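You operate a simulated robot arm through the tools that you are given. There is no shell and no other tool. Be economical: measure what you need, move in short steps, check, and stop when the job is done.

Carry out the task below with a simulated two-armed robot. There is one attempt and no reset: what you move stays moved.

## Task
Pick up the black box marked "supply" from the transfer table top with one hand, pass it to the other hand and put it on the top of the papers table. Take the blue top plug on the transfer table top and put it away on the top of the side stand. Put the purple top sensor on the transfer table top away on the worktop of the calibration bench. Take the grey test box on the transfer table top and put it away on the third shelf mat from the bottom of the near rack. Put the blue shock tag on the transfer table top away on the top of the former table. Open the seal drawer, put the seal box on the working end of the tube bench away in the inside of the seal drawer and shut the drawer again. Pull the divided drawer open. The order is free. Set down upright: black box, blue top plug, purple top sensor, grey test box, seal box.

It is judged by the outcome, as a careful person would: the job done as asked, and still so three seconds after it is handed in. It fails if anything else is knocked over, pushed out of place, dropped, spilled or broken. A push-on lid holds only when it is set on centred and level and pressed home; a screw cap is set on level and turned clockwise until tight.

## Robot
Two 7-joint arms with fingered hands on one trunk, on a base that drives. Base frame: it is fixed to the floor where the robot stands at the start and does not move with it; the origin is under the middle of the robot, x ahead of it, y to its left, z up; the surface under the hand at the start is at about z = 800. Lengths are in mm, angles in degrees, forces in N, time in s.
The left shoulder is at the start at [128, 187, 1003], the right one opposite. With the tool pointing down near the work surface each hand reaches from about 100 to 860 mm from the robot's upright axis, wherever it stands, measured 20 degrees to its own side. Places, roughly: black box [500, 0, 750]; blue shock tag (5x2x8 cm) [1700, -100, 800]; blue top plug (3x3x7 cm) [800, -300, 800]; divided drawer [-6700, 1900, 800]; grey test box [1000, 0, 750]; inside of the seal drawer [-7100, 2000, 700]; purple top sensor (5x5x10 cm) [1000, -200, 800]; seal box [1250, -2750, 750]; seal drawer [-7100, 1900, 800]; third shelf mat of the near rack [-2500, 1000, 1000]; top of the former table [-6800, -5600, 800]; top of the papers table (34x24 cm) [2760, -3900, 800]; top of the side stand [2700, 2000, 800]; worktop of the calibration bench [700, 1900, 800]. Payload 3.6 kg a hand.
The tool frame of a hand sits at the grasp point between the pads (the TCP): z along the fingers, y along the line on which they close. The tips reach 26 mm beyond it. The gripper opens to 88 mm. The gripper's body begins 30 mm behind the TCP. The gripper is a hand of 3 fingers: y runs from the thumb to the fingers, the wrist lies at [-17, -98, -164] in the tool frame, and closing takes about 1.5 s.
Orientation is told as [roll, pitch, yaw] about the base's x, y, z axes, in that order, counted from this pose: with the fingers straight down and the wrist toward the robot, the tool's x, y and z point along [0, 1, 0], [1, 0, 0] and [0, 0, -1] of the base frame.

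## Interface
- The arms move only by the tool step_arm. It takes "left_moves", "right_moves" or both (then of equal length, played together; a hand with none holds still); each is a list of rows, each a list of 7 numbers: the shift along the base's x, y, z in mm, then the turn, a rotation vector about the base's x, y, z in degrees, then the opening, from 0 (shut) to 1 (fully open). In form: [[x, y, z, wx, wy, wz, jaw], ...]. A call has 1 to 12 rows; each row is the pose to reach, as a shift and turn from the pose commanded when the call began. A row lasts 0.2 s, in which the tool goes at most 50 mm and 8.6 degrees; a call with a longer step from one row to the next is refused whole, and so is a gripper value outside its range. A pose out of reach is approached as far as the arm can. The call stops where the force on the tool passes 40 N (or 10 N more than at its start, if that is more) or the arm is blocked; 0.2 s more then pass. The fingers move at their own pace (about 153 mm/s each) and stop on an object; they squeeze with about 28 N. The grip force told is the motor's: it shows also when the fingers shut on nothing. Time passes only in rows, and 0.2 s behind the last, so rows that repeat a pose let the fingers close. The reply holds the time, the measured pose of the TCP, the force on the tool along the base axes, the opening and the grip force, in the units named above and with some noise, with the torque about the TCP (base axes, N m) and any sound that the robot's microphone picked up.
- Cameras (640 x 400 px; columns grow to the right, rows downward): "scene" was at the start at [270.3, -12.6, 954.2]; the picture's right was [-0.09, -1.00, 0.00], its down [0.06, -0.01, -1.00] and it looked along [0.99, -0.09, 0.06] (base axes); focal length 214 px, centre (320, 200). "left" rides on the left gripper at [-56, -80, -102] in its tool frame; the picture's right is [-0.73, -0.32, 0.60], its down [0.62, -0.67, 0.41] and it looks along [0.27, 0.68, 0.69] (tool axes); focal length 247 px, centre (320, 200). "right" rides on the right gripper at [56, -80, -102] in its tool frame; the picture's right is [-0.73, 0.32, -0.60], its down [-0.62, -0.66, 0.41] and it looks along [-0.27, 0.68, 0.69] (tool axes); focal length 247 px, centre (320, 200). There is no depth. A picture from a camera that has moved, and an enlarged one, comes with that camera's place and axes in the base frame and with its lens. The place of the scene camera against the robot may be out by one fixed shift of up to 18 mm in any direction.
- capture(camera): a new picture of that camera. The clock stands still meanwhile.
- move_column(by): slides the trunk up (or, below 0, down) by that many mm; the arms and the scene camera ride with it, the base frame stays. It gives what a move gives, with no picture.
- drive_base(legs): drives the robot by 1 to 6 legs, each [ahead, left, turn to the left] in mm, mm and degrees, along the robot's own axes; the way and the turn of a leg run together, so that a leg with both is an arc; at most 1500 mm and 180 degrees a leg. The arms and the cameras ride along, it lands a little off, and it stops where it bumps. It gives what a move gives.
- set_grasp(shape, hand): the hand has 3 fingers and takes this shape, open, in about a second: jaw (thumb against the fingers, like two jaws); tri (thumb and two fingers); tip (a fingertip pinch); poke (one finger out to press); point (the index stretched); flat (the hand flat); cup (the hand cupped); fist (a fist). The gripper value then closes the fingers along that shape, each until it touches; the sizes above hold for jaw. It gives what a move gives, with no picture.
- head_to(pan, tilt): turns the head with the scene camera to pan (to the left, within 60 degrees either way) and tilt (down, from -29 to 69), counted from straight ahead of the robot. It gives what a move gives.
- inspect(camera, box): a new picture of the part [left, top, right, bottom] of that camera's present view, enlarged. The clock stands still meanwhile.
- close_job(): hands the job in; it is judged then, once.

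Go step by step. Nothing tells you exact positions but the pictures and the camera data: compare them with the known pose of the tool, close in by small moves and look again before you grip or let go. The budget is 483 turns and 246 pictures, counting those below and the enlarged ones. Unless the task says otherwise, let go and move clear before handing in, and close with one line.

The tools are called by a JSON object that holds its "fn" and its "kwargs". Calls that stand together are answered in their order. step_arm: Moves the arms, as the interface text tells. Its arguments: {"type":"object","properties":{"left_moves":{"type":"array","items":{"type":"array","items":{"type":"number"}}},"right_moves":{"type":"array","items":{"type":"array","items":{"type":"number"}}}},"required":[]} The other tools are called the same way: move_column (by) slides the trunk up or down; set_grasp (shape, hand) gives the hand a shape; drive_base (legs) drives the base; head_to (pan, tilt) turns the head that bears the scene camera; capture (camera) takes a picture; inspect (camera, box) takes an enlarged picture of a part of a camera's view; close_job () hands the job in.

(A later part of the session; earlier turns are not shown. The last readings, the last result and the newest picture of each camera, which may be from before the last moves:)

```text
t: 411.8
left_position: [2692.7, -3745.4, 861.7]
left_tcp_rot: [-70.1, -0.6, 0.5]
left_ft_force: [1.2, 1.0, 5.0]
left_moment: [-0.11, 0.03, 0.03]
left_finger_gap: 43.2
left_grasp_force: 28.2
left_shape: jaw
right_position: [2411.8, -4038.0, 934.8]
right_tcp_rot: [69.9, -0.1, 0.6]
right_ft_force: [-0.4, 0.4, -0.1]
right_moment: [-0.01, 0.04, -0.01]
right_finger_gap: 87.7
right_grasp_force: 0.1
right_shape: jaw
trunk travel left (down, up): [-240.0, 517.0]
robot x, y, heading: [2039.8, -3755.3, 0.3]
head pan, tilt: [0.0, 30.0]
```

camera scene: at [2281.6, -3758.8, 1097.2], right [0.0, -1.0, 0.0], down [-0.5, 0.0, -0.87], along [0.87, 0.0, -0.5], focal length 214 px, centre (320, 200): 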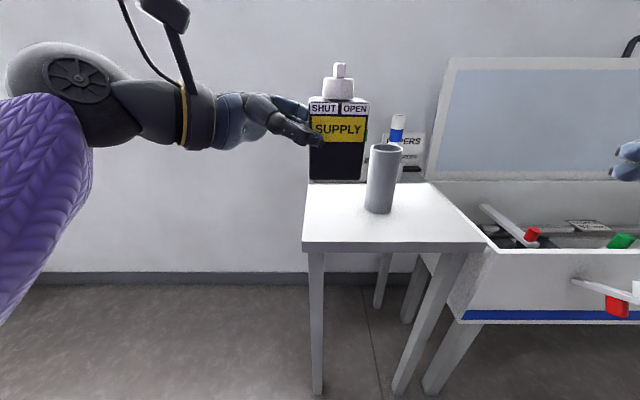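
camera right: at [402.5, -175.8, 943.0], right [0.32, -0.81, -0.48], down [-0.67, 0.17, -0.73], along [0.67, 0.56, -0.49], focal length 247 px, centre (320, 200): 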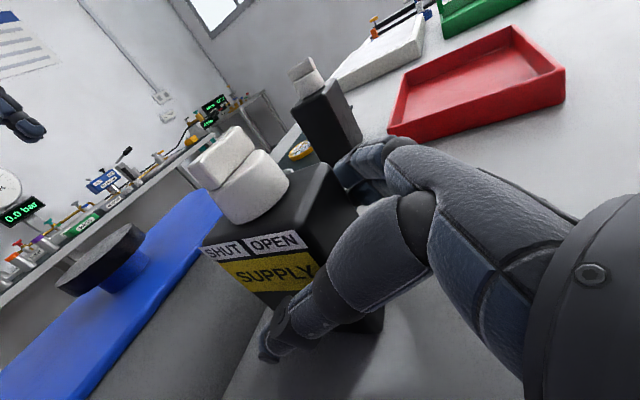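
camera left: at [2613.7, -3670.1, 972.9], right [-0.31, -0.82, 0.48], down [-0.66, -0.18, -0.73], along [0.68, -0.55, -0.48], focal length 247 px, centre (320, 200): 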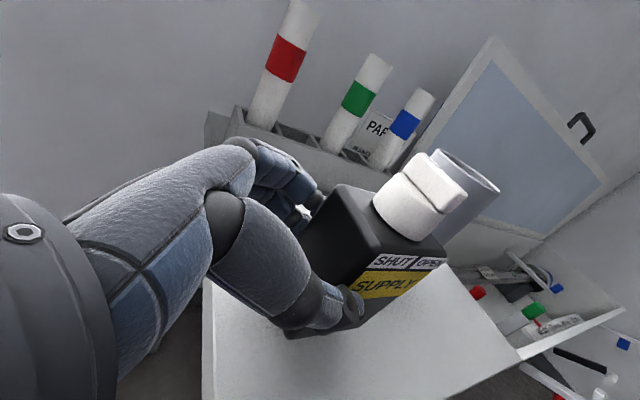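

{"fn": "step_arm", "kwargs": {"left_moves": [[0, 0, -2, 0, 0, 0, 0], [0, 0, -2, 0, 0, 0, 0.6], [0, 0, -2, 0, 0, 0, 0.8], [0, 0, -2, 0, 0, 0, 1], [0, 0, -2, 0, 0, 0, 1], [0, 20, -2, 0, 0, 0, 1], [0, 55, 0, 0, 0, 0, 1], [0, 100, 10, 0, 0, 0, 1], [0, 140, 20, 0, 0, 0, 1]]}}

{"fn": "inspect", "kwargs": {"camera": "scene", "box": [240, 50, 480, 230]}}

```text
t: 413.8
left_position: [2691.7, -3604.2, 878.4]
left_tcp_rot: [-69.9, -0.4, 0.5]
left_ft_force: [0.0, -0.2, -0.3]
left_moment: [0.0, 0.01, -0.01]
left_finger_gap: 87.7
left_grasp_force: 0.1
left_shape: jaw
right_position: [2411.5, -4036.2, 934.9]
right_tcp_rot: [69.9, -0.1, 0.7]
right_ft_force: [-0.5, -1.1, -0.2]
right_moment: [0.03, 0.01, -0.01]
right_finger_gap: 87.8
right_grasp_force: 0.0
right_shape: jaw
trunk travel left (down, up): [-240.0, 517.0]
robot x, y, heading: [2043.1, -3755.6, 0.4]
head pan, tilt: [0.0, 30.0]
```

```text
2.22 times, centred on (360, 140) of scene
camera zoom: at [2296.7, -3758.6, 999.1], right [0.0, -1.0, 0.0], down [-0.5, 0.0, -0.87], along [0.87, 0.0, -0.5], focal length 477 px, centre (231, 333)
```

zoom: 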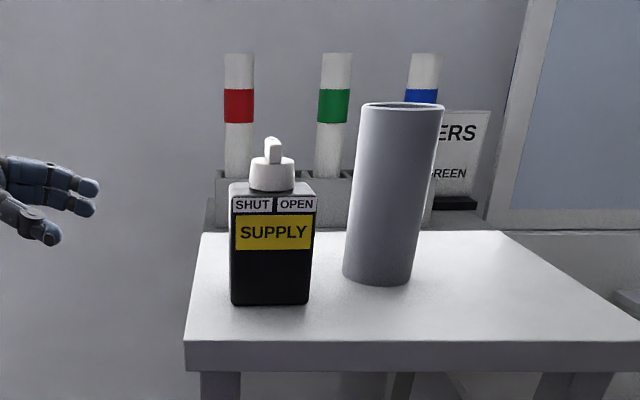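

The supply box stands on the papers table. I'll back off, bring both hands to neutral and go look at the seal box on the tube bench.

{"fn": "drive_base", "kwargs": {"legs": [[-300, 0, 0]]}}

{"fn": "move_column", "kwargs": {"by": 250}}

{"fn": "step_arm", "kwargs": {"left_moves": [[-10, 3, 3, 7.8, 0, 0, 1], [-20, 6, 6, 15.6, 0, 0, 1], [-30, 9, 9, 23.3, 0, 0, 1], [-40, 12, 12, 31.1, 0, 0, 1], [-50, 15, 15, 38.9, 0, 0, 1], [-60, 18, 18, 46.7, 0, 0, 1], [-70, 20, 20, 54.4, 0, 0, 1], [-80, 20, 20, 62.2, 0, 0, 1], [-90, 20, 20, 70, 0, 0, 1]], "right_moves": [[10, 0, 0, -7.8, 0, 0, 1], [20, 0, 0, -15.6, 0, 0, 1], [30, 0, 0, -23.3, 0, 0, 1], [40, 0, 0, -31.1, 0, 0, 1], [50, 0, 0, -38.9, 0, 0, 1], [60, 0, 0, -46.7, 0, 0, 1], [70, 0, 0, -54.4, 0, 0, 1], [80, 0, 0, -62.2, 0, 0, 1], [90, 0, 0, -70, 0, 0, 1]]}}

{"fn": "drive_base", "kwargs": {"legs": [[-250, 0, 0], [0, 0, 89.6], [150, 200, 0]]}}

{"fn": "capture", "kwargs": {"camera": "scene"}}

```text
t: 415.9
left_position: [2384.7, -3603.1, 878.9]
left_tcp_rot: [-70.0, -0.5, 0.9]
left_ft_force: [0.5, 0.2, -0.2]
left_moment: [0.02, 0.0, -0.02]
left_finger_gap: 87.6
left_grasp_force: 0.2
left_shape: jaw
right_position: [2108.0, -4037.9, 935.1]
right_tcp_rot: [70.1, -0.2, 0.9]
right_ft_force: [0.5, 0.2, 0.5]
right_moment: [0.01, -0.03, 0.03]
right_finger_gap: 88.1
right_grasp_force: 0.0
right_shape: jaw
trunk travel left (down, up): [-240.0, 517.0]
robot x, y, heading: [1736.8, -3758.1, 0.8]
head pan, tilt: [0.0, 30.0]
```

```text
t: 418.4
left_position: [2384.9, -3602.2, 1127.8]
left_tcp_rot: [-70.0, -0.3, 0.9]
left_ft_force: [0.5, -0.4, -0.1]
left_moment: [0.0, 0.03, 0.02]
left_finger_gap: 87.6
left_grasp_force: 0.0
left_shape: jaw
right_position: [2107.5, -4038.1, 1185.7]
right_tcp_rot: [70.0, 0.0, 1.1]
right_ft_force: [0.2, 0.0, 0.3]
right_moment: [-0.04, -0.01, 0.01]
right_finger_gap: 87.7
right_grasp_force: 0.1
right_shape: jaw
trunk travel left (down, up): [-490.0, 267.0]
robot x, y, heading: [1737.5, -3759.5, 0.6]
head pan, tilt: [0.0, 30.0]
```

```text
t: 420.4
left_position: [2294.6, -3581.7, 1147.6]
left_tcp_rot: [0.1, -1.0, -0.1]
left_ft_force: [-0.2, -0.1, -0.2]
left_moment: [0.0, -0.02, -0.01]
left_finger_gap: 87.8
left_grasp_force: 0.2
left_shape: jaw
right_position: [2198.1, -4038.6, 1184.8]
right_tcp_rot: [-0.1, 0.9, 0.4]
right_ft_force: [0.0, -0.8, 0.8]
right_moment: [-0.01, 0.0, 0.0]
right_finger_gap: 87.9
right_grasp_force: 0.0
right_shape: jaw
trunk travel left (down, up): [-490.0, 267.0]
robot x, y, heading: [1736.5, -3757.0, 0.8]
head pan, tilt: [0.0, 30.0]
```

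```text
t: 427.4
left_position: [1131.6, -3041.2, 1147.4]
left_tcp_rot: [0.1, -1.0, 87.9]
left_ft_force: [-0.5, 0.3, -0.1]
left_moment: [-0.03, -0.01, 0.01]
left_finger_gap: 87.8
left_grasp_force: 0.0
left_shape: jaw
right_position: [1582.9, -3152.0, 1183.8]
right_tcp_rot: [0.0, 1.0, 88.4]
right_ft_force: [0.2, -0.4, 0.1]
right_moment: [-0.01, 0.03, 0.0]
right_finger_gap: 87.9
right_grasp_force: 0.1
right_shape: jaw
trunk travel left (down, up): [-490.0, 267.0]
robot x, y, heading: [1290.8, -3604.4, 88.5]
head pan, tilt: [0.0, 30.0]
```

```text
138 pictures are left
camera scene: at [1289.2, -3382.5, 1266.4], right [1.0, -0.02, 0.0], down [-0.01, -0.5, -0.87], along [0.02, 0.87, -0.5], focal length 214 px, centre (320, 200)
```

scene: 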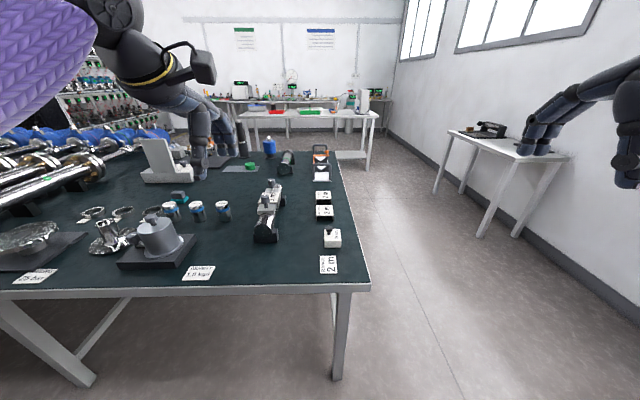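

{"fn": "inspect", "kwargs": {"camera": "scene", "box": [70, 140, 380, 300]}}

{"fn": "inspect", "kwargs": {"camera": "scene", "box": [290, 135, 370, 285]}}

```text
2.06 times, centred on (225, 220) of scene
camera zoom: at [1289.2, -3382.5, 1266.4], right [1.0, -0.02, 0.0], down [-0.01, -0.5, -0.87], along [0.02, 0.87, -0.5], focal length 443 px, centre (516, 159)
```

zoom: 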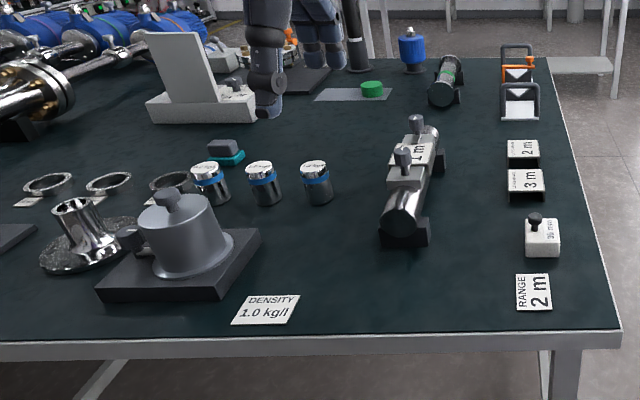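

```text
2.67 times, centred on (330, 210) of scene
camera zoom: at [1289.2, -3382.5, 1266.4], right [1.0, -0.02, 0.0], down [-0.01, -0.5, -0.87], along [0.02, 0.87, -0.5], focal length 572 px, centre (293, 173)
```

zoom: 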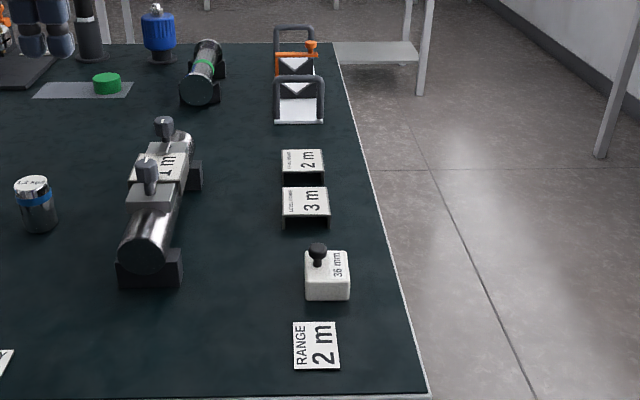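

{"fn": "inspect", "kwargs": {"camera": "scene", "box": [310, 180, 360, 280]}}

```text
4.00 times, centred on (335, 230) of scene
camera zoom: at [1289.2, -3382.5, 1266.4], right [1.0, -0.02, 0.0], down [-0.01, -0.5, -0.87], along [0.02, 0.87, -0.5], focal length 858 px, centre (260, 80)
```

zoom: 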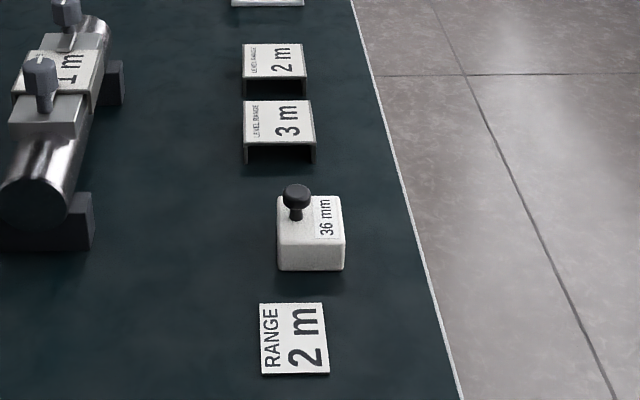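

The white box with black knob marked "36 mm" is the seal box, near (1335,-2835). I'll move close, lift the left hand out of the way and bring the right hand over it.

{"fn": "drive_base", "kwargs": {"legs": [[200, 85, 1.5]]}}

{"fn": "step_arm", "kwargs": {"left_moves": [[0, -20, 30, 0, 0, 0, 1], [0, -40, 60, 0, 0, 0, 1], [0, -50, 90, 0, 0, 0, 1], [0, -50, 120, 0, 0, 0, 1]]}}

{"fn": "move_column", "kwargs": {"by": -220}}

{"fn": "capture", "kwargs": {"camera": "right"}}

```text
t: 429.1
left_position: [1036.3, -2841.4, 1147.7]
left_tcp_rot: [-0.1, -1.0, 89.4]
left_ft_force: [0.1, -0.1, 0.9]
left_moment: [-0.02, -0.03, 0.0]
left_finger_gap: 87.8
left_grasp_force: 0.0
left_shape: jaw
right_position: [1490.3, -2942.3, 1183.8]
right_tcp_rot: [0.1, 0.9, 89.9]
right_ft_force: [0.0, -0.3, -0.6]
right_moment: [0.0, 0.0, 0.0]
right_finger_gap: 88.1
right_grasp_force: 0.0
right_shape: jaw
trunk travel left (down, up): [-490.0, 267.0]
robot x, y, heading: [1208.0, -3401.5, 90.5]
head pan, tilt: [0.0, 30.0]
```

```text
t: 430.1
left_position: [1034.6, -2892.8, 1268.3]
left_tcp_rot: [0.0, -1.0, 89.5]
left_ft_force: [-0.1, -0.4, 0.1]
left_moment: [-0.02, -0.01, 0.01]
left_finger_gap: 87.7
left_grasp_force: 0.1
left_shape: jaw
right_position: [1490.9, -2941.8, 1185.5]
right_tcp_rot: [0.0, 0.8, 89.9]
right_ft_force: [0.4, 0.6, 0.2]
right_moment: [-0.02, 0.01, 0.04]
right_finger_gap: 87.6
right_grasp_force: 0.0
right_shape: jaw
trunk travel left (down, up): [-490.0, 267.0]
robot x, y, heading: [1206.8, -3401.1, 90.4]
head pan, tilt: [0.0, 30.0]
```

```text
t: 432.4
left_position: [1035.8, -2892.6, 1049.0]
left_tcp_rot: [0.0, -1.1, 89.4]
left_ft_force: [0.1, -0.2, -1.0]
left_moment: [0.01, -0.01, 0.0]
left_finger_gap: 87.9
left_grasp_force: 0.1
left_shape: jaw
right_position: [1490.5, -2941.8, 964.0]
right_tcp_rot: [0.0, 0.7, 89.9]
right_ft_force: [-0.4, 0.8, -0.1]
right_moment: [-0.03, 0.03, 0.06]
right_finger_gap: 87.6
right_grasp_force: 0.0
right_shape: jaw
trunk travel left (down, up): [-270.0, 487.0]
robot x, y, heading: [1204.0, -3398.5, 90.2]
head pan, tilt: [0.0, 30.0]
```

```text
134 pictures are left
camera right: at [1433.8, -3019.9, 1068.3], right [0.73, 0.33, 0.59], down [0.62, -0.67, -0.4], along [0.27, 0.66, -0.7], focal length 247 px, centre (320, 200)
```

right: 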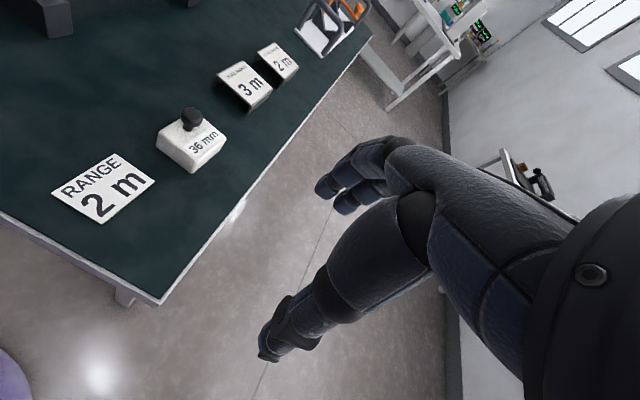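

{"fn": "inspect", "kwargs": {"camera": "right", "box": [140, 90, 250, 190]}}

```text
4.00 times, centred on (195, 140) of right
camera zoom: at [1433.8, -3019.9, 1068.3], right [0.73, 0.33, 0.59], down [0.62, -0.67, -0.4], along [0.27, 0.66, -0.7], focal length 988 px, centre (820, 440)
```

zoom: 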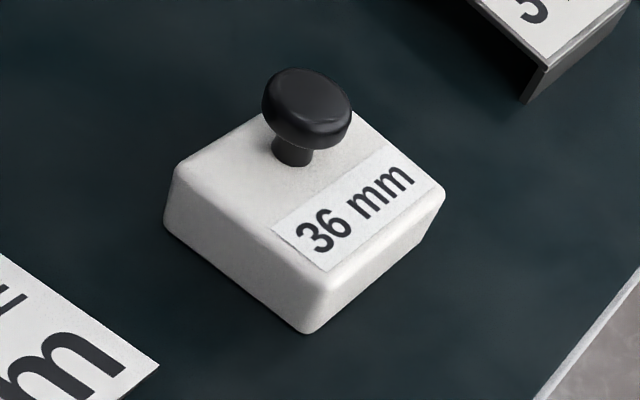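

The seal box is 46×51 mm and only ~27 mm tall (knob to z≈855), centred at (1363,-2839). I'll move over it and check again from closer.

{"fn": "step_arm", "kwargs": {"right_moves": [[-32, 26, -10, 0, 0, 0, 1], [-64, 52, -25, 0, 0, 0, 1], [-96, 78, -45, 0, 0, 0, 1], [-127, 103, -65, 0, 0, 0, 1]]}}

{"fn": "capture", "kwargs": {"camera": "right"}}

```text
t: 433.4
left_position: [1035.8, -2893.2, 1047.9]
left_tcp_rot: [0.0, -0.9, 89.4]
left_ft_force: [-0.4, -0.7, 0.5]
left_moment: [-0.02, 0.03, -0.03]
left_finger_gap: 87.7
left_grasp_force: 0.0
left_shape: jaw
right_position: [1363.8, -2840.0, 899.6]
right_tcp_rot: [-0.1, 0.9, 89.9]
right_ft_force: [0.2, 0.3, -0.8]
right_moment: [0.0, 0.02, -0.02]
right_finger_gap: 87.7
right_grasp_force: 0.0
right_shape: jaw
trunk travel left (down, up): [-270.0, 487.0]
robot x, y, heading: [1207.8, -3399.6, 90.2]
head pan, tilt: [0.0, 30.0]
```

```text
132 pictures are left
camera right: at [1307.0, -2917.4, 1002.5], right [0.73, 0.33, 0.6], down [0.62, -0.67, -0.4], along [0.27, 0.66, -0.7], focal length 247 px, centre (320, 200)
```

right: 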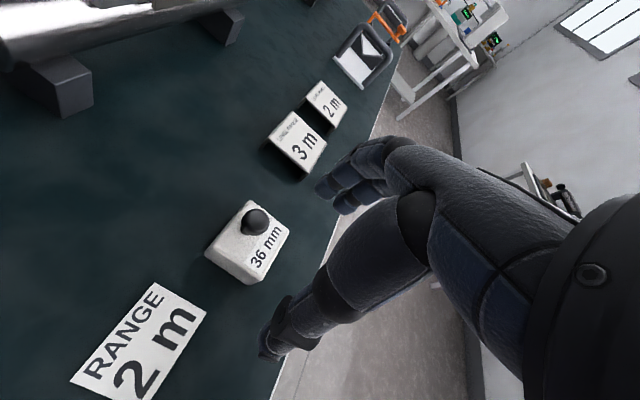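

Two views disagree unless this bench top is lower. Triangulating gives a surface at z≈757, so the box is centred at (1349,-2810), top z≈791. I'll reposition and re-check.

{"fn": "step_arm", "kwargs": {"right_moves": [[-8, 15, -15, 0, 0, 0, 1], [-15, 30, -30, 0, 0, 0, 1], [-15, 30, -52, 0, 0, 0, 1]]}}

{"fn": "capture", "kwargs": {"camera": "right"}}

{"fn": "capture", "kwargs": {"camera": "scene"}}

```text
t: 434.2
left_position: [1035.4, -2890.8, 1048.9]
left_tcp_rot: [0.2, -1.1, 89.3]
left_ft_force: [-0.4, 0.3, -0.3]
left_moment: [0.02, 0.0, 0.01]
left_finger_gap: 87.8
left_grasp_force: 0.1
left_shape: jaw
right_position: [1349.6, -2810.7, 848.0]
right_tcp_rot: [0.0, 0.9, 90.0]
right_ft_force: [-0.2, 0.4, -0.7]
right_moment: [0.0, 0.01, 0.03]
right_finger_gap: 87.9
right_grasp_force: 0.0
right_shape: jaw
trunk travel left (down, up): [-270.0, 487.0]
robot x, y, heading: [1208.0, -3403.1, 90.4]
head pan, tilt: [0.0, 30.0]
```

```text
131 pictures are left
camera right: at [1291.5, -2887.8, 951.0], right [0.74, 0.33, 0.59], down [0.62, -0.67, -0.4], along [0.27, 0.66, -0.7], focal length 247 px, centre (320, 200)
```

right: 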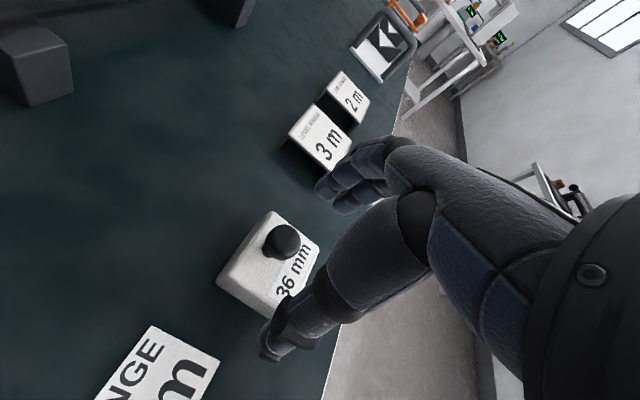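

```text
130 pictures are left
camera scene: at [1202.5, -3152.7, 1031.8], right [1.0, 0.0, 0.0], down [0.0, -0.5, -0.87], along [0.0, 0.87, -0.5], focal length 214 px, centre (320, 200)
```

scene: 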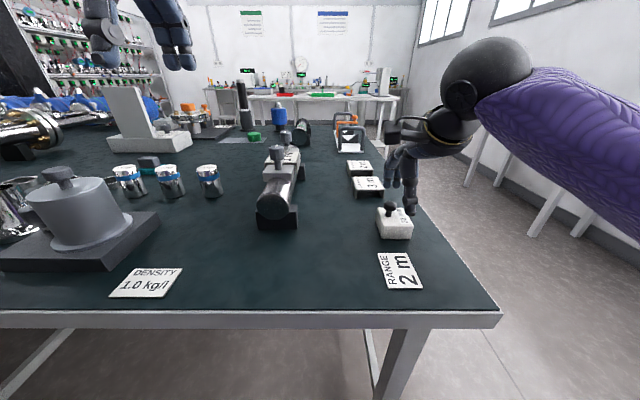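

Consistent now: centre ≈(1343,-2808). Descending to grip height.

{"fn": "step_arm", "kwargs": {"right_moves": [[-6, 3, -15, 0, 0, 0, 1], [-6, 3, -35, 0, 0, 0, 1], [-6, 3, -47, 0, 0, 0, 1], [-6, 3, -54, 0, 0, 0, 1]]}}

{"fn": "capture", "kwargs": {"camera": "right"}}

{"fn": "inspect", "kwargs": {"camera": "scene", "box": [340, 150, 460, 270]}}

```text
t: 435.2
left_position: [1036.0, -2892.0, 1048.5]
left_tcp_rot: [0.0, -1.0, 89.3]
left_ft_force: [-0.8, 0.1, -0.1]
left_moment: [0.0, 0.0, 0.02]
left_finger_gap: 87.8
left_grasp_force: 0.1
left_shape: jaw
right_position: [1341.2, -2808.1, 793.0]
right_tcp_rot: [0.0, 0.8, 89.9]
right_ft_force: [-0.7, 0.4, 0.8]
right_moment: [0.04, 0.02, 0.0]
right_finger_gap: 87.7
right_grasp_force: 0.1
right_shape: jaw
trunk travel left (down, up): [-270.0, 487.0]
robot x, y, heading: [1203.1, -3402.2, 90.2]
head pan, tilt: [0.0, 30.0]
```

```text
129 pictures are left
camera right: at [1285.0, -2884.5, 896.6], right [0.73, 0.33, 0.59], down [0.62, -0.67, -0.4], along [0.27, 0.66, -0.7], focal length 247 px, centre (320, 200)
```

right: 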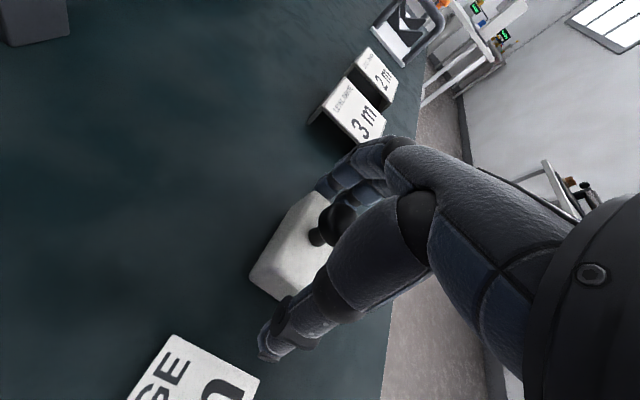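

```text
3.33 times, centred on (400, 210) of scene
camera zoom: at [1202.5, -3152.7, 1031.8], right [1.0, 0.0, 0.0], down [0.0, -0.5, -0.87], along [0.0, 0.87, -0.5], focal length 715 px, centre (53, 167)
```

zoom: 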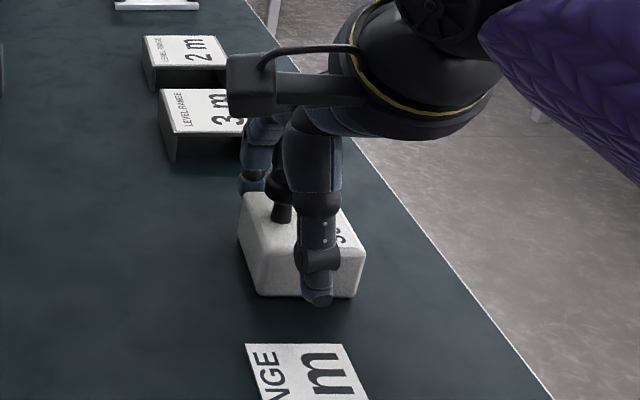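

Fingers straddle the box. I'll shift 6 mm left to centre, then close.

{"fn": "step_arm", "kwargs": {"right_moves": [[-6, 0, 0, 0, 0, 0, 1], [-6, 0, 0, 0, 0, 0, 0.8], [-6, 0, 0, 0, 0, 0, 0.5], [-6, 0, 0, 0, 0, 0, 0.2], [-6, 0, 0, 0, 0, 0, 0], [-6, 0, 0, 0, 0, 0, 0], [-6, 0, 0, 0, 0, 0, 0], [-6, 0, 0, 0, 0, 0, 0], [-6, 0, 0, 0, 0, 0, 0]]}}

{"fn": "step_arm", "kwargs": {"right_moves": [[0, 0, 15, 0, 0, 0, 0], [0, 0, 40, 0, 0, 0, 0], [0, 0, 80, 0, 0, 0, 0], [0, 0, 120, 0, 0, 0, 0]]}}

{"fn": "capture", "kwargs": {"camera": "right"}}

{"fn": "inspect", "kwargs": {"camera": "scene", "box": [340, 90, 460, 210]}}

```text
t: 437.2
left_position: [1036.3, -2891.6, 1047.7]
left_tcp_rot: [0.1, -1.0, 89.5]
left_ft_force: [0.1, 0.3, -0.1]
left_moment: [-0.04, 0.04, 0.01]
left_finger_gap: 87.4
left_grasp_force: 0.0
left_shape: jaw
right_position: [1336.5, -2807.1, 794.3]
right_tcp_rot: [0.0, 0.9, 89.9]
right_ft_force: [0.1, -0.6, 0.4]
right_moment: [-0.01, 0.03, 0.0]
right_finger_gap: 57.9
right_grasp_force: 27.6
right_shape: jaw
trunk travel left (down, up): [-270.0, 487.0]
robot x, y, heading: [1205.6, -3399.8, 90.1]
head pan, tilt: [0.0, 30.0]
```

```text
t: 438.2
left_position: [1035.5, -2892.3, 1048.3]
left_tcp_rot: [-0.1, -1.0, 89.4]
left_ft_force: [0.6, -0.7, 0.1]
left_moment: [0.0, -0.02, 0.03]
left_finger_gap: 87.8
left_grasp_force: 0.2
left_shape: jaw
right_position: [1339.5, -2806.6, 913.7]
right_tcp_rot: [0.0, 1.0, 89.9]
right_ft_force: [-0.6, -0.5, 0.4]
right_moment: [0.04, 0.05, 0.03]
right_finger_gap: 57.9
right_grasp_force: 27.7
right_shape: jaw
trunk travel left (down, up): [-270.0, 487.0]
robot x, y, heading: [1208.7, -3402.5, 90.7]
head pan, tilt: [0.0, 30.0]
```

```text
127 pictures are left
camera right: at [1281.8, -2883.9, 1017.0], right [0.74, 0.33, 0.59], down [0.62, -0.67, -0.4], along [0.27, 0.66, -0.7], focal length 247 px, centre (320, 200)
```

right: 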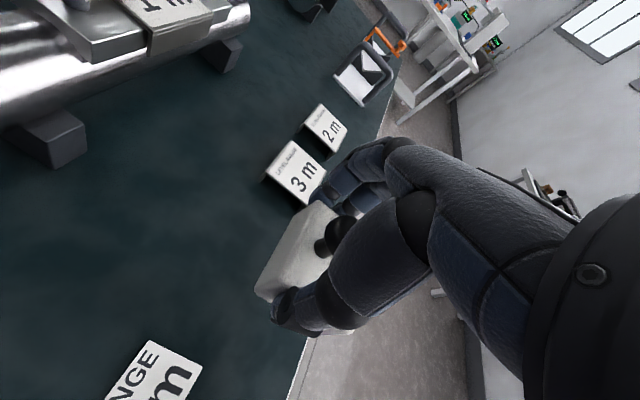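

```text
3.33 times, centred on (400, 150) of scene
camera zoom: at [1202.4, -3152.8, 1031.9], right [1.0, 0.0, 0.0], down [0.0, -0.5, -0.87], along [0.0, 0.87, -0.5], focal length 715 px, centre (53, 367)
```

zoom: 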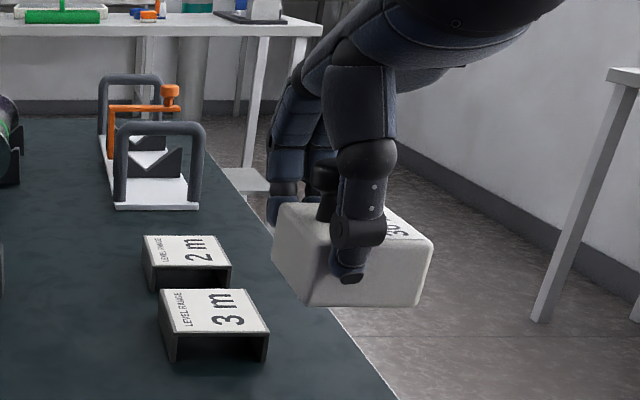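

The seal box is held (gap 58 mm). I'll raise up and take the long way to the drawers: east aisle, north, then west through the passage.

{"fn": "move_column", "kwargs": {"by": 220}}

{"fn": "drive_base", "kwargs": {"legs": [[-250, 0, -0.5], [0, -790, 0], [1500, 0, 0], [1080, 0, 0], [0, 0, 90]]}}

```text
t: 440.6
left_position: [1035.7, -2892.8, 1267.8]
left_tcp_rot: [0.1, -1.0, 89.4]
left_ft_force: [0.2, -0.1, 0.0]
left_moment: [-0.01, 0.01, -0.03]
left_finger_gap: 87.6
left_grasp_force: 0.0
left_shape: jaw
right_position: [1336.9, -2806.1, 1133.5]
right_tcp_rot: [0.0, 0.9, 90.0]
right_ft_force: [-1.0, -0.3, -0.2]
right_moment: [0.0, 0.0, -0.01]
right_finger_gap: 58.1
right_grasp_force: 27.9
right_shape: jaw
trunk travel left (down, up): [-490.0, 267.0]
robot x, y, heading: [1205.8, -3401.7, 90.2]
head pan, tilt: [0.0, 30.0]
```

```text
t: 462.3
left_position: [1439.3, -1226.5, 1267.9]
left_tcp_rot: [-0.1, -1.1, 179.4]
left_ft_force: [-0.7, -0.2, -0.5]
left_moment: [-0.03, 0.0, 0.01]
left_finger_gap: 88.0
left_grasp_force: 0.1
left_shape: jaw
right_position: [1355.1, -925.4, 1133.2]
right_tcp_rot: [0.0, 0.9, 180.0]
right_ft_force: [-0.7, 0.5, -0.4]
right_moment: [-0.02, 0.0, -0.02]
right_finger_gap: 57.3
right_grasp_force: 28.5
right_shape: jaw
trunk travel left (down, up): [-490.0, 267.0]
robot x, y, heading: [1944.7, -1057.6, -179.9]
head pan, tilt: [0.0, 30.0]
```

{"fn": "drive_base", "kwargs": {"legs": [[1500, 0, 0], [1500, 0, 0], [700, 0, 0]]}}

```text
t: 480.1
left_position: [-2240.2, -1235.7, 1268.4]
left_tcp_rot: [0.0, -1.0, 179.8]
left_ft_force: [-0.8, -0.1, -0.9]
left_moment: [0.03, 0.02, -0.02]
left_finger_gap: 87.7
left_grasp_force: 0.1
left_shape: jaw
right_position: [-2330.0, -934.3, 1133.8]
right_tcp_rot: [0.0, 0.9, -179.7]
right_ft_force: [-0.4, 0.8, -1.3]
right_moment: [0.01, -0.04, 0.01]
right_finger_gap: 57.6
right_grasp_force: 28.1
right_shape: jaw
trunk travel left (down, up): [-490.0, 267.0]
robot x, y, heading: [-1734.2, -1060.9, -179.3]
head pan, tilt: [0.0, 30.0]
```

{"fn": "drive_base", "kwargs": {"legs": [[0, 0, -0.7], [1500, 0, 0], [1500, 0, 0]]}}

{"fn": "head_to", "kwargs": {"pan": -30, "tilt": 12}}

{"fn": "capture", "kwargs": {"camera": "scene"}}

```text
t: 494.9
left_position: [-5244.1, -1250.2, 1267.7]
left_tcp_rot: [0.1, -1.0, 179.7]
left_ft_force: [-0.7, -0.2, 0.3]
left_moment: [0.0, 0.0, -0.01]
left_finger_gap: 87.7
left_grasp_force: 0.1
left_shape: jaw
right_position: [-5332.4, -950.6, 1131.7]
right_tcp_rot: [-0.1, 0.8, -179.8]
right_ft_force: [-0.8, 0.6, 0.5]
right_moment: [-0.01, 0.02, 0.04]
right_finger_gap: 57.4
right_grasp_force: 27.9
right_shape: jaw
trunk travel left (down, up): [-490.0, 267.0]
robot x, y, heading: [-4734.7, -1075.9, -179.7]
head pan, tilt: [0.0, 30.0]
```

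```text
t: 495.9
left_position: [-5244.0, -1250.8, 1268.5]
left_tcp_rot: [0.1, -1.0, 179.7]
left_ft_force: [0.9, -0.4, -0.1]
left_moment: [0.0, 0.02, -0.01]
left_finger_gap: 87.7
left_grasp_force: 0.2
left_shape: jaw
right_position: [-5332.3, -949.4, 1134.5]
right_tcp_rot: [0.0, 0.9, -179.8]
right_ft_force: [-0.2, 0.1, -0.6]
right_moment: [-0.01, 0.0, 0.05]
right_finger_gap: 57.3
right_grasp_force: 28.0
right_shape: jaw
trunk travel left (down, up): [-490.0, 267.0]
robot x, y, heading: [-4736.1, -1074.2, -179.7]
head pan, tilt: [-30.0, 12.0]
```

```text
125 pictures are left
camera scene: at [-4957.3, -1036.1, 1295.5], right [0.49, 0.87, 0.0], down [0.18, -0.1, -0.98], along [-0.85, 0.48, -0.21], focal length 214 px, centre (320, 200)
```

scene: 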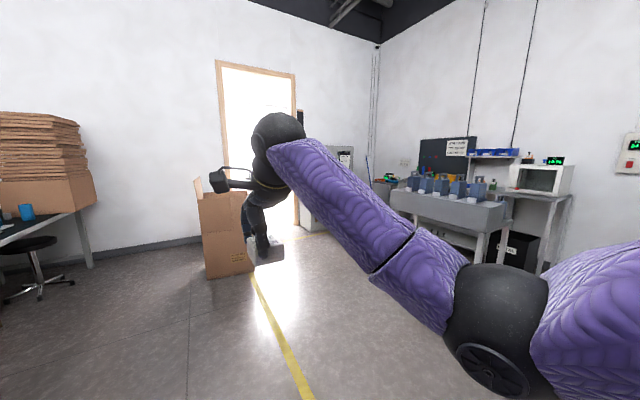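

{"fn": "drive_base", "kwargs": {"legs": [[1250, 0, 0], [0, 0, -90]]}}

{"fn": "head_to", "kwargs": {"pan": 15, "tilt": 12}}

{"fn": "capture", "kwargs": {"camera": "scene"}}

```text
t: 506.1
left_position: [-6144.1, -575.1, 1267.4]
left_tcp_rot: [0.1, -1.0, 88.1]
left_ft_force: [-1.1, -0.6, 0.1]
left_moment: [0.01, 0.01, -0.01]
left_finger_gap: 87.4
left_grasp_force: 0.0
left_shape: jaw
right_position: [-5840.8, -497.1, 1134.4]
right_tcp_rot: [-0.1, 0.9, 88.6]
right_ft_force: [0.3, -0.6, 0.1]
right_moment: [0.01, 0.01, -0.02]
right_finger_gap: 57.2
right_grasp_force: 28.2
right_shape: jaw
trunk travel left (down, up): [-490.0, 267.0]
robot x, y, heading: [-5985.9, -1090.6, 88.7]
head pan, tilt: [-30.0, 12.0]
```

```text
t: 507.2
left_position: [-6144.4, -575.2, 1268.1]
left_tcp_rot: [0.1, -1.0, 88.0]
left_ft_force: [-0.1, 0.3, -0.2]
left_moment: [0.01, -0.02, 0.0]
left_finger_gap: 87.9
left_grasp_force: 0.1
left_shape: jaw
right_position: [-5840.6, -495.9, 1133.1]
right_tcp_rot: [0.0, 0.9, 88.6]
right_ft_force: [0.3, -0.5, -0.2]
right_moment: [-0.04, 0.04, -0.03]
right_finger_gap: 57.2
right_grasp_force: 27.3
right_shape: jaw
trunk travel left (down, up): [-490.0, 267.0]
robot x, y, heading: [-5985.6, -1087.1, 89.0]
head pan, tilt: [15.0, 12.0]
```

```text
124 pictures are left
camera scene: at [-6008.5, -865.3, 1295.6], right [0.97, 0.24, 0.0], down [0.05, -0.2, -0.98], along [-0.23, 0.95, -0.21], focal length 214 px, centre (320, 200)
```

scene: 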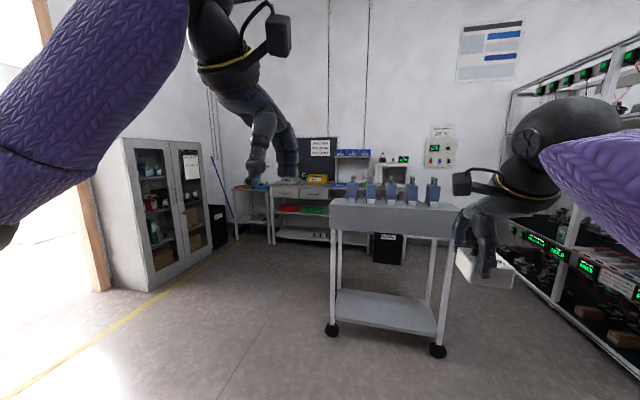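

The two drawers are in the far bench by the north wall, left at x≈-7090 (seal) and right at x≈-6780 (divided). A cart stands in between, so I'll go around it on the left.

{"fn": "drive_base", "kwargs": {"legs": [[680, 0, 1], [0, 930, 0], [1250, 0, 0]]}}

{"fn": "head_to", "kwargs": {"pan": 0, "tilt": 30}}

{"fn": "capture", "kwargs": {"camera": "scene"}}

```text
t: 521.3
left_position: [-7040.2, 1359.0, 1268.0]
left_tcp_rot: [0.1, -1.0, 88.3]
left_ft_force: [0.2, 0.2, -0.2]
left_moment: [0.02, 0.01, -0.01]
left_finger_gap: 87.6
left_grasp_force: 0.0
left_shape: jaw
right_position: [-6736.3, 1438.7, 1134.2]
right_tcp_rot: [0.0, 0.9, 88.9]
right_ft_force: [-0.9, -0.3, -0.5]
right_moment: [0.01, 0.01, -0.01]
right_finger_gap: 57.3
right_grasp_force: 28.1
right_shape: jaw
trunk travel left (down, up): [-490.0, 267.0]
robot x, y, heading: [-6877.2, 843.0, 89.3]
head pan, tilt: [15.0, 12.0]
```

```text
t: 522.1
left_position: [-7039.4, 1356.7, 1267.5]
left_tcp_rot: [0.2, -1.0, 88.3]
left_ft_force: [-1.7, 0.9, -0.5]
left_moment: [-0.01, -0.04, -0.01]
left_finger_gap: 87.5
left_grasp_force: 0.1
left_shape: jaw
right_position: [-6737.0, 1438.2, 1133.3]
right_tcp_rot: [0.0, 0.9, 88.9]
right_ft_force: [-0.2, 0.7, -0.5]
right_moment: [-0.01, 0.02, -0.04]
right_finger_gap: 57.4
right_grasp_force: 28.0
right_shape: jaw
trunk travel left (down, up): [-490.0, 267.0]
robot x, y, heading: [-6881.2, 842.7, 89.1]
head pan, tilt: [0.0, 30.0]
```

```text
123 pictures are left
camera scene: at [-6878.5, 1067.4, 1266.6], right [1.0, -0.02, 0.0], down [-0.01, -0.5, -0.87], along [0.01, 0.87, -0.5], focal length 214 px, centre (320, 200)
```

scene: 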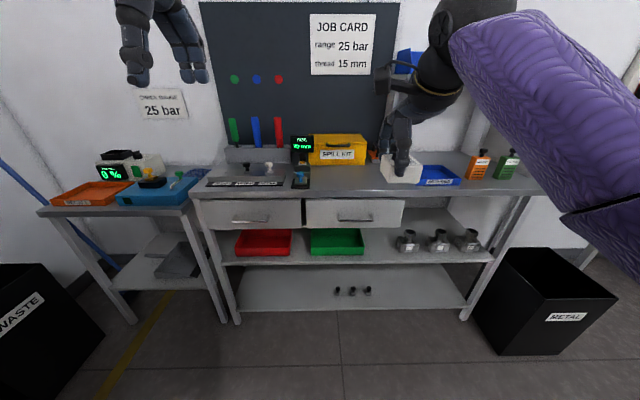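

{"fn": "inspect", "kwargs": {"camera": "scene", "box": [180, 130, 420, 260]}}

```text
2.67 times, centred on (300, 195) of scene
camera zoom: at [-6878.5, 1067.4, 1266.6], right [1.0, -0.02, 0.0], down [-0.01, -0.5, -0.87], along [0.01, 0.87, -0.5], focal length 572 px, centre (373, 213)
```

zoom: 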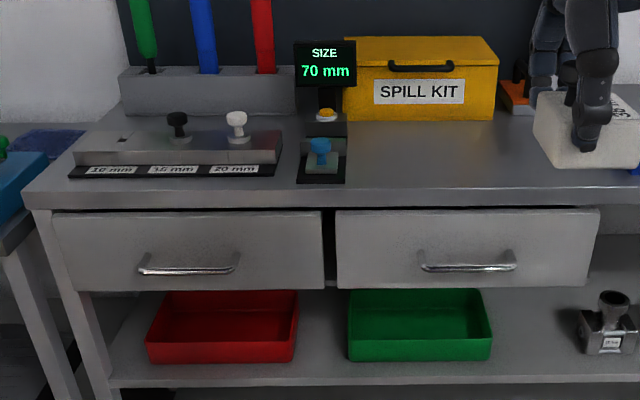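

Both drawers have bar handles, the left one at about x≈-7200 and z≈676. I'll line up in front of the seal drawer, then use the left hand to pull it open.

{"fn": "drive_base", "kwargs": {"legs": [[300, 255, 0.9]]}}

{"fn": "step_arm", "kwargs": {"right_moves": [[20, -25, 10, 0, 0, 0, 0], [40, -50, 20, 0, 0, 0, 0], [60, -75, 30, 0, 0, 0, 0], [80, -100, 40, 0, 0, 0, 0]]}}

{"fn": "capture", "kwargs": {"camera": "scene"}}

{"fn": "capture", "kwargs": {"camera": "left"}}

```text
t: 524.5
left_position: [-7303.0, 1653.9, 1268.4]
left_tcp_rot: [0.0, -1.0, 89.5]
left_ft_force: [-0.1, -0.4, -0.3]
left_moment: [-0.01, -0.02, 0.0]
left_finger_gap: 87.7
left_grasp_force: 0.1
left_shape: jaw
right_position: [-7002.4, 1740.5, 1133.2]
right_tcp_rot: [0.0, 0.9, 90.0]
right_ft_force: [0.0, -0.1, -1.0]
right_moment: [0.03, 0.02, 0.0]
right_finger_gap: 57.2
right_grasp_force: 28.3
right_shape: jaw
trunk travel left (down, up): [-490.0, 267.0]
robot x, y, heading: [-7132.7, 1145.3, 90.3]
head pan, tilt: [0.0, 30.0]
```

```text
t: 525.5
left_position: [-7301.9, 1652.2, 1268.1]
left_tcp_rot: [0.1, -1.1, 89.6]
left_ft_force: [-0.6, -0.4, -0.2]
left_moment: [-0.01, -0.01, -0.03]
left_finger_gap: 87.7
left_grasp_force: 0.1
left_shape: jaw
right_position: [-6923.2, 1639.8, 1174.5]
right_tcp_rot: [0.0, 0.9, 90.0]
right_ft_force: [0.1, -0.6, -1.1]
right_moment: [-0.01, -0.01, 0.01]
right_finger_gap: 57.4
right_grasp_force: 28.0
right_shape: jaw
trunk travel left (down, up): [-490.0, 267.0]
robot x, y, heading: [-7130.7, 1144.1, 90.4]
head pan, tilt: [0.0, 30.0]
```

```text
121 pictures are left
camera scene: at [-7135.2, 1366.4, 1266.6], right [1.0, 0.01, 0.0], down [0.0, -0.5, -0.87], along [0.0, 0.87, -0.5], focal length 214 px, centre (320, 200)
```

scene: 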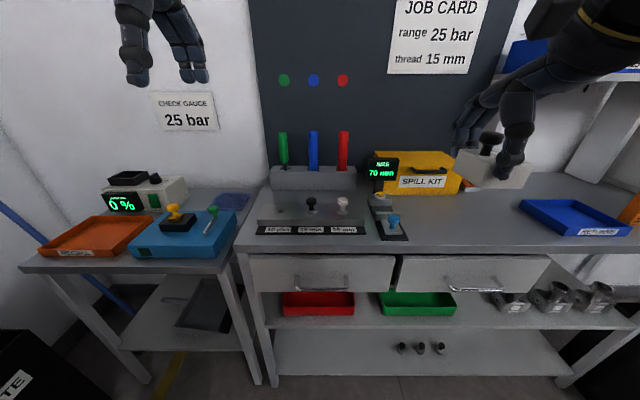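

```text
120 pictures are left
camera left: at [-7246.3, 1570.1, 1368.4], right [0.73, -0.31, -0.61], down [-0.63, -0.65, -0.42], along [-0.26, 0.69, -0.67], focal length 247 px, centre (320, 200)
```

left: 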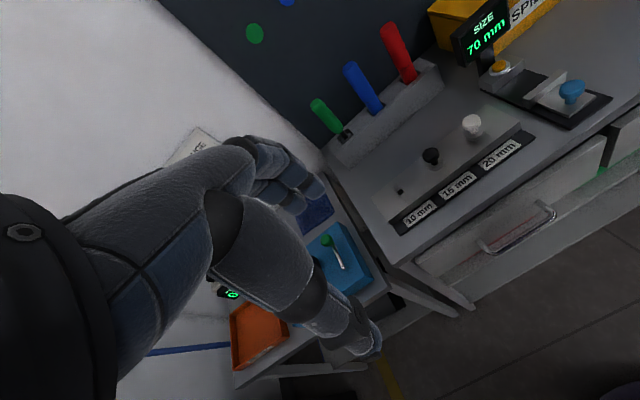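

Triangulating from several views, the handle bar is at about (-7130,1748,782) and the bench top at z≈885. I'll shift right a little, lower the trunk, and pitch the left hand forward.

{"fn": "drive_base", "kwargs": {"legs": [[0, -80, 0]]}}

{"fn": "move_column", "kwargs": {"by": -260}}

{"fn": "step_arm", "kwargs": {"left_moves": [[10, -10, -10, 8.3, 0, 0, 1], [20, -20, -25, 16.7, 0, 0, 1], [30, -30, -45, 25, 0, 0, 1], [40, -35, -65, 33.3, 0, 0, 1], [50, -40, -85, 41.7, 0, 0, 1], [60, -45, -105, 50, 0, 0, 1], [70, -45, -125, 58.3, 0, 0, 1], [80, -45, -145, 66.7, 0, 0, 1], [90, -45, -165, 75, 0, 0, 1]]}}

{"fn": "capture", "kwargs": {"camera": "left"}}

{"fn": "capture", "kwargs": {"camera": "scene"}}

```text
t: 526.6
left_position: [-7221.9, 1653.7, 1269.2]
left_tcp_rot: [0.2, -1.0, 89.4]
left_ft_force: [0.4, 0.1, 0.0]
left_moment: [0.0, 0.02, 0.01]
left_finger_gap: 87.7
left_grasp_force: 0.1
left_shape: jaw
right_position: [-6841.6, 1639.6, 1173.7]
right_tcp_rot: [0.1, 1.0, 89.9]
right_ft_force: [0.7, -0.1, -0.5]
right_moment: [-0.01, 0.03, 0.04]
right_finger_gap: 57.2
right_grasp_force: 28.1
right_shape: jaw
trunk travel left (down, up): [-490.0, 267.0]
robot x, y, heading: [-7051.7, 1144.6, 90.7]
head pan, tilt: [0.0, 30.0]
```

```text
t: 529.2
left_position: [-7223.4, 1653.6, 1008.9]
left_tcp_rot: [0.1, -1.2, 89.5]
left_ft_force: [0.2, 0.1, -0.5]
left_moment: [0.01, -0.05, 0.02]
left_finger_gap: 88.0
left_grasp_force: 0.0
left_shape: jaw
right_position: [-6844.6, 1639.5, 914.9]
right_tcp_rot: [-0.1, 0.9, 90.0]
right_ft_force: [-0.1, 0.0, 0.1]
right_moment: [0.02, -0.01, -0.01]
right_finger_gap: 57.1
right_grasp_force: 27.9
right_shape: jaw
trunk travel left (down, up): [-230.0, 527.0]
robot x, y, heading: [-7054.0, 1145.7, 90.2]
head pan, tilt: [0.0, 30.0]
```

```text
t: 531.2
left_position: [-7133.3, 1608.6, 842.2]
left_tcp_rot: [2.6, -75.9, 87.3]
left_ft_force: [-0.7, 0.1, -0.1]
left_moment: [0.03, -0.01, 0.01]
left_finger_gap: 87.7
left_grasp_force: 0.0
left_shape: jaw
right_position: [-6844.5, 1638.9, 913.2]
right_tcp_rot: [0.0, 0.9, 89.8]
right_ft_force: [0.4, -0.1, -1.1]
right_moment: [-0.02, -0.02, -0.02]
right_finger_gap: 57.2
right_grasp_force: 28.0
right_shape: jaw
trunk travel left (down, up): [-230.0, 527.0]
robot x, y, heading: [-7050.8, 1145.5, 90.0]
head pan, tilt: [0.0, 30.0]
```

```text
119 pictures are left
camera left: at [-7076.7, 1489.8, 787.0], right [0.73, 0.5, -0.46], down [-0.63, 0.24, -0.74], along [-0.26, 0.83, 0.49], focal length 247 px, centre (320, 200)
```

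left: 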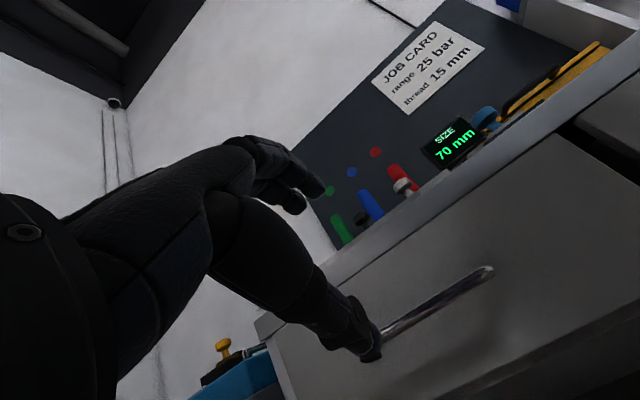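

```text
118 pictures are left
camera scene: at [-7056.6, 1401.0, 988.0], right [1.0, 0.0, 0.0], down [0.0, -0.5, -0.87], along [0.0, 0.87, -0.5], focal length 214 px, centre (320, 200)
```

scene: 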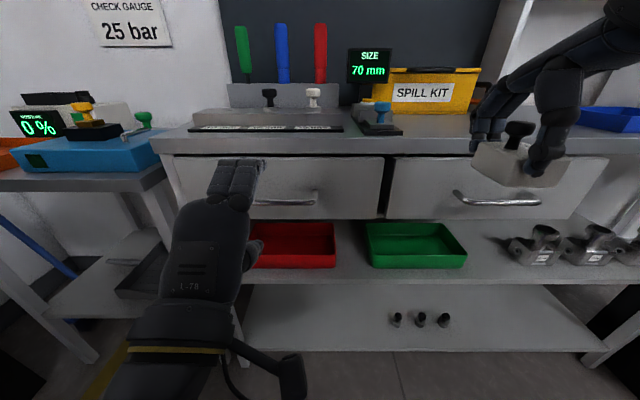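

The hand is in front of the handle (bar spans x −7200..−7065, z≈780). I'll lower to bar height, then move forward around it.

{"fn": "step_arm", "kwargs": {"left_moves": [[0, 0, -30, 0, 0, 0, 0.8], [0, 15, -62, 0, 0, 0, 0.7], [0, 50, -62, 0, 0, 0, 0.7], [0, 85, -62, 0, 0, 0, 0.7]]}}

{"fn": "capture", "kwargs": {"camera": "left"}}

{"fn": "inspect", "kwargs": {"camera": "scene", "box": [150, 120, 390, 280]}}

```text
t: 532.2
left_position: [-7133.4, 1693.5, 780.7]
left_tcp_rot: [2.4, -76.0, 87.5]
left_ft_force: [1.0, 0.3, -0.3]
left_moment: [0.02, 0.01, 0.03]
left_finger_gap: 61.9
left_grasp_force: 0.2
left_shape: jaw
right_position: [-6843.9, 1640.2, 913.6]
right_tcp_rot: [0.0, 0.9, 90.0]
right_ft_force: [-0.6, 0.0, -0.7]
right_moment: [0.0, 0.01, 0.03]
right_finger_gap: 57.1
right_grasp_force: 27.7
right_shape: jaw
trunk travel left (down, up): [-230.0, 527.0]
robot x, y, heading: [-7051.6, 1147.0, 90.1]
head pan, tilt: [0.0, 30.0]
```

```text
117 pictures are left
camera left: at [-7076.6, 1574.3, 726.3], right [0.73, 0.5, -0.46], down [-0.63, 0.24, -0.74], along [-0.26, 0.83, 0.49], focal length 247 px, centre (320, 200)
```

left: 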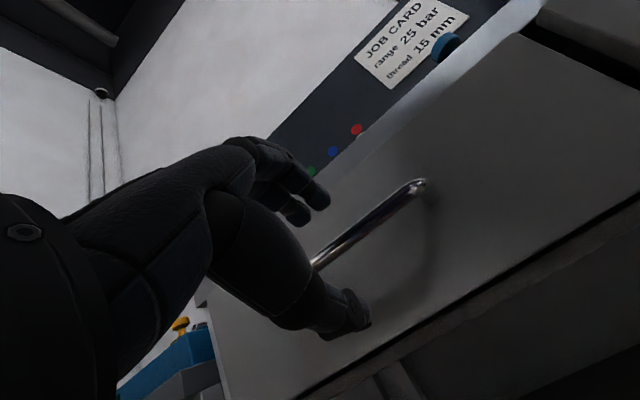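

```text
2.50 times, centred on (270, 200) of scene
camera zoom: at [-7056.5, 1401.0, 988.0], right [1.0, 0.0, 0.0], down [0.0, -0.5, -0.87], along [0.0, 0.87, -0.5], focal length 536 px, centre (445, 200)
```

zoom: 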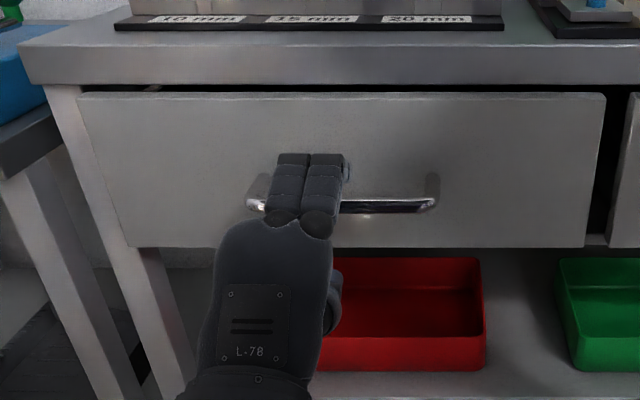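

The bar is between thumb and fingers, at y≈1736. I'll advance ~33 mm and close.

{"fn": "step_arm", "kwargs": {"left_moves": [[0, 18, 0, 0, 0, 0, 0.7], [0, 33, 0, 0, 0, 0, 0.7], [0, 33, 0, 0, 0, 0, 0.4], [0, 33, 0, 0, 0, 0, 0], [0, 33, 0, 0, 0, 0, 0], [0, 33, 0, 0, 0, 0, 0], [0, 33, 0, 0, 0, 0, 0], [0, 33, 0, 0, 0, 0, 0]]}}

{"fn": "capture", "kwargs": {"camera": "left"}}

```text
t: 534.0
left_position: [-7132.5, 1727.5, 781.0]
left_tcp_rot: [2.5, -75.9, 87.5]
left_ft_force: [0.5, 5.5, -4.6]
left_moment: [0.03, -0.03, 0.05]
left_finger_gap: 0.0
left_grasp_force: 27.8
left_shape: jaw
right_position: [-6842.7, 1640.5, 912.9]
right_tcp_rot: [0.0, 0.9, 89.9]
right_ft_force: [-0.1, 0.1, -1.1]
right_moment: [-0.01, 0.03, -0.02]
right_finger_gap: 57.0
right_grasp_force: 28.1
right_shape: jaw
trunk travel left (down, up): [-230.0, 527.0]
robot x, y, heading: [-7051.3, 1141.7, 90.2]
head pan, tilt: [0.0, 30.0]
```

```text
115 pictures are left
camera left: at [-7076.6, 1608.4, 726.0], right [0.73, 0.5, -0.46], down [-0.63, 0.24, -0.74], along [-0.26, 0.83, 0.49], focal length 247 px, centre (320, 200)
```

left: 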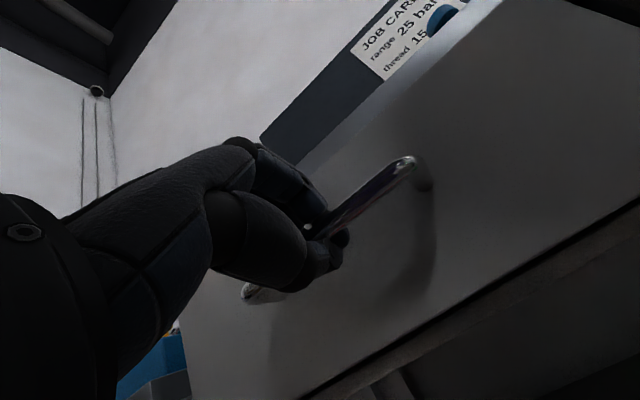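

The fingers appear wrapped around the bar. I'll pull gently to test.

{"fn": "step_arm", "kwargs": {"left_moves": [[0, -10, 0, 0, 0, 0, 0], [0, -20, 0, 0, 0, 0, 0], [0, -35, 0, 0, 0, 0, 0], [0, -50, 0, 0, 0, 0, 0]]}}

{"fn": "inspect", "kwargs": {"camera": "scene", "box": [150, 120, 390, 280]}}

```text
t: 535.0
left_position: [-7132.0, 1674.7, 780.7]
left_tcp_rot: [2.6, -76.0, 87.2]
left_ft_force: [0.2, -1.4, -4.0]
left_moment: [0.01, -0.01, 0.0]
left_finger_gap: 0.0
left_grasp_force: 28.0
left_shape: jaw
right_position: [-6844.6, 1639.2, 913.8]
right_tcp_rot: [0.0, 0.9, 89.8]
right_ft_force: [-0.4, -0.8, -1.7]
right_moment: [-0.05, 0.01, -0.01]
right_finger_gap: 57.1
right_grasp_force: 28.2
right_shape: jaw
trunk travel left (down, up): [-230.0, 527.0]
robot x, y, heading: [-7054.5, 1146.8, 90.2]
head pan, tilt: [0.0, 30.0]
```

```text
2.50 times, centred on (270, 200) of scene
camera zoom: at [-7056.6, 1401.0, 988.0], right [1.0, 0.0, 0.0], down [0.0, -0.5, -0.87], along [0.0, 0.87, -0.5], focal length 536 px, centre (445, 200)
```

zoom: 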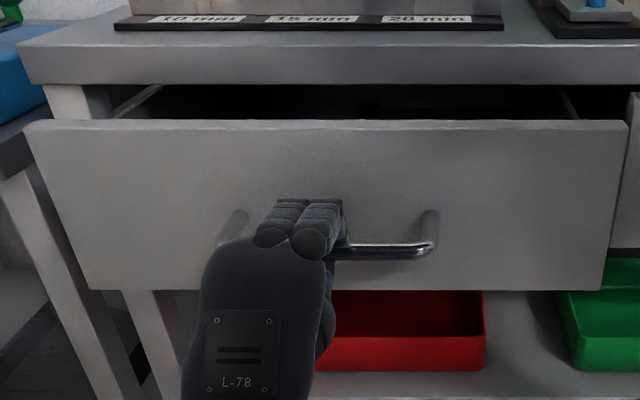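

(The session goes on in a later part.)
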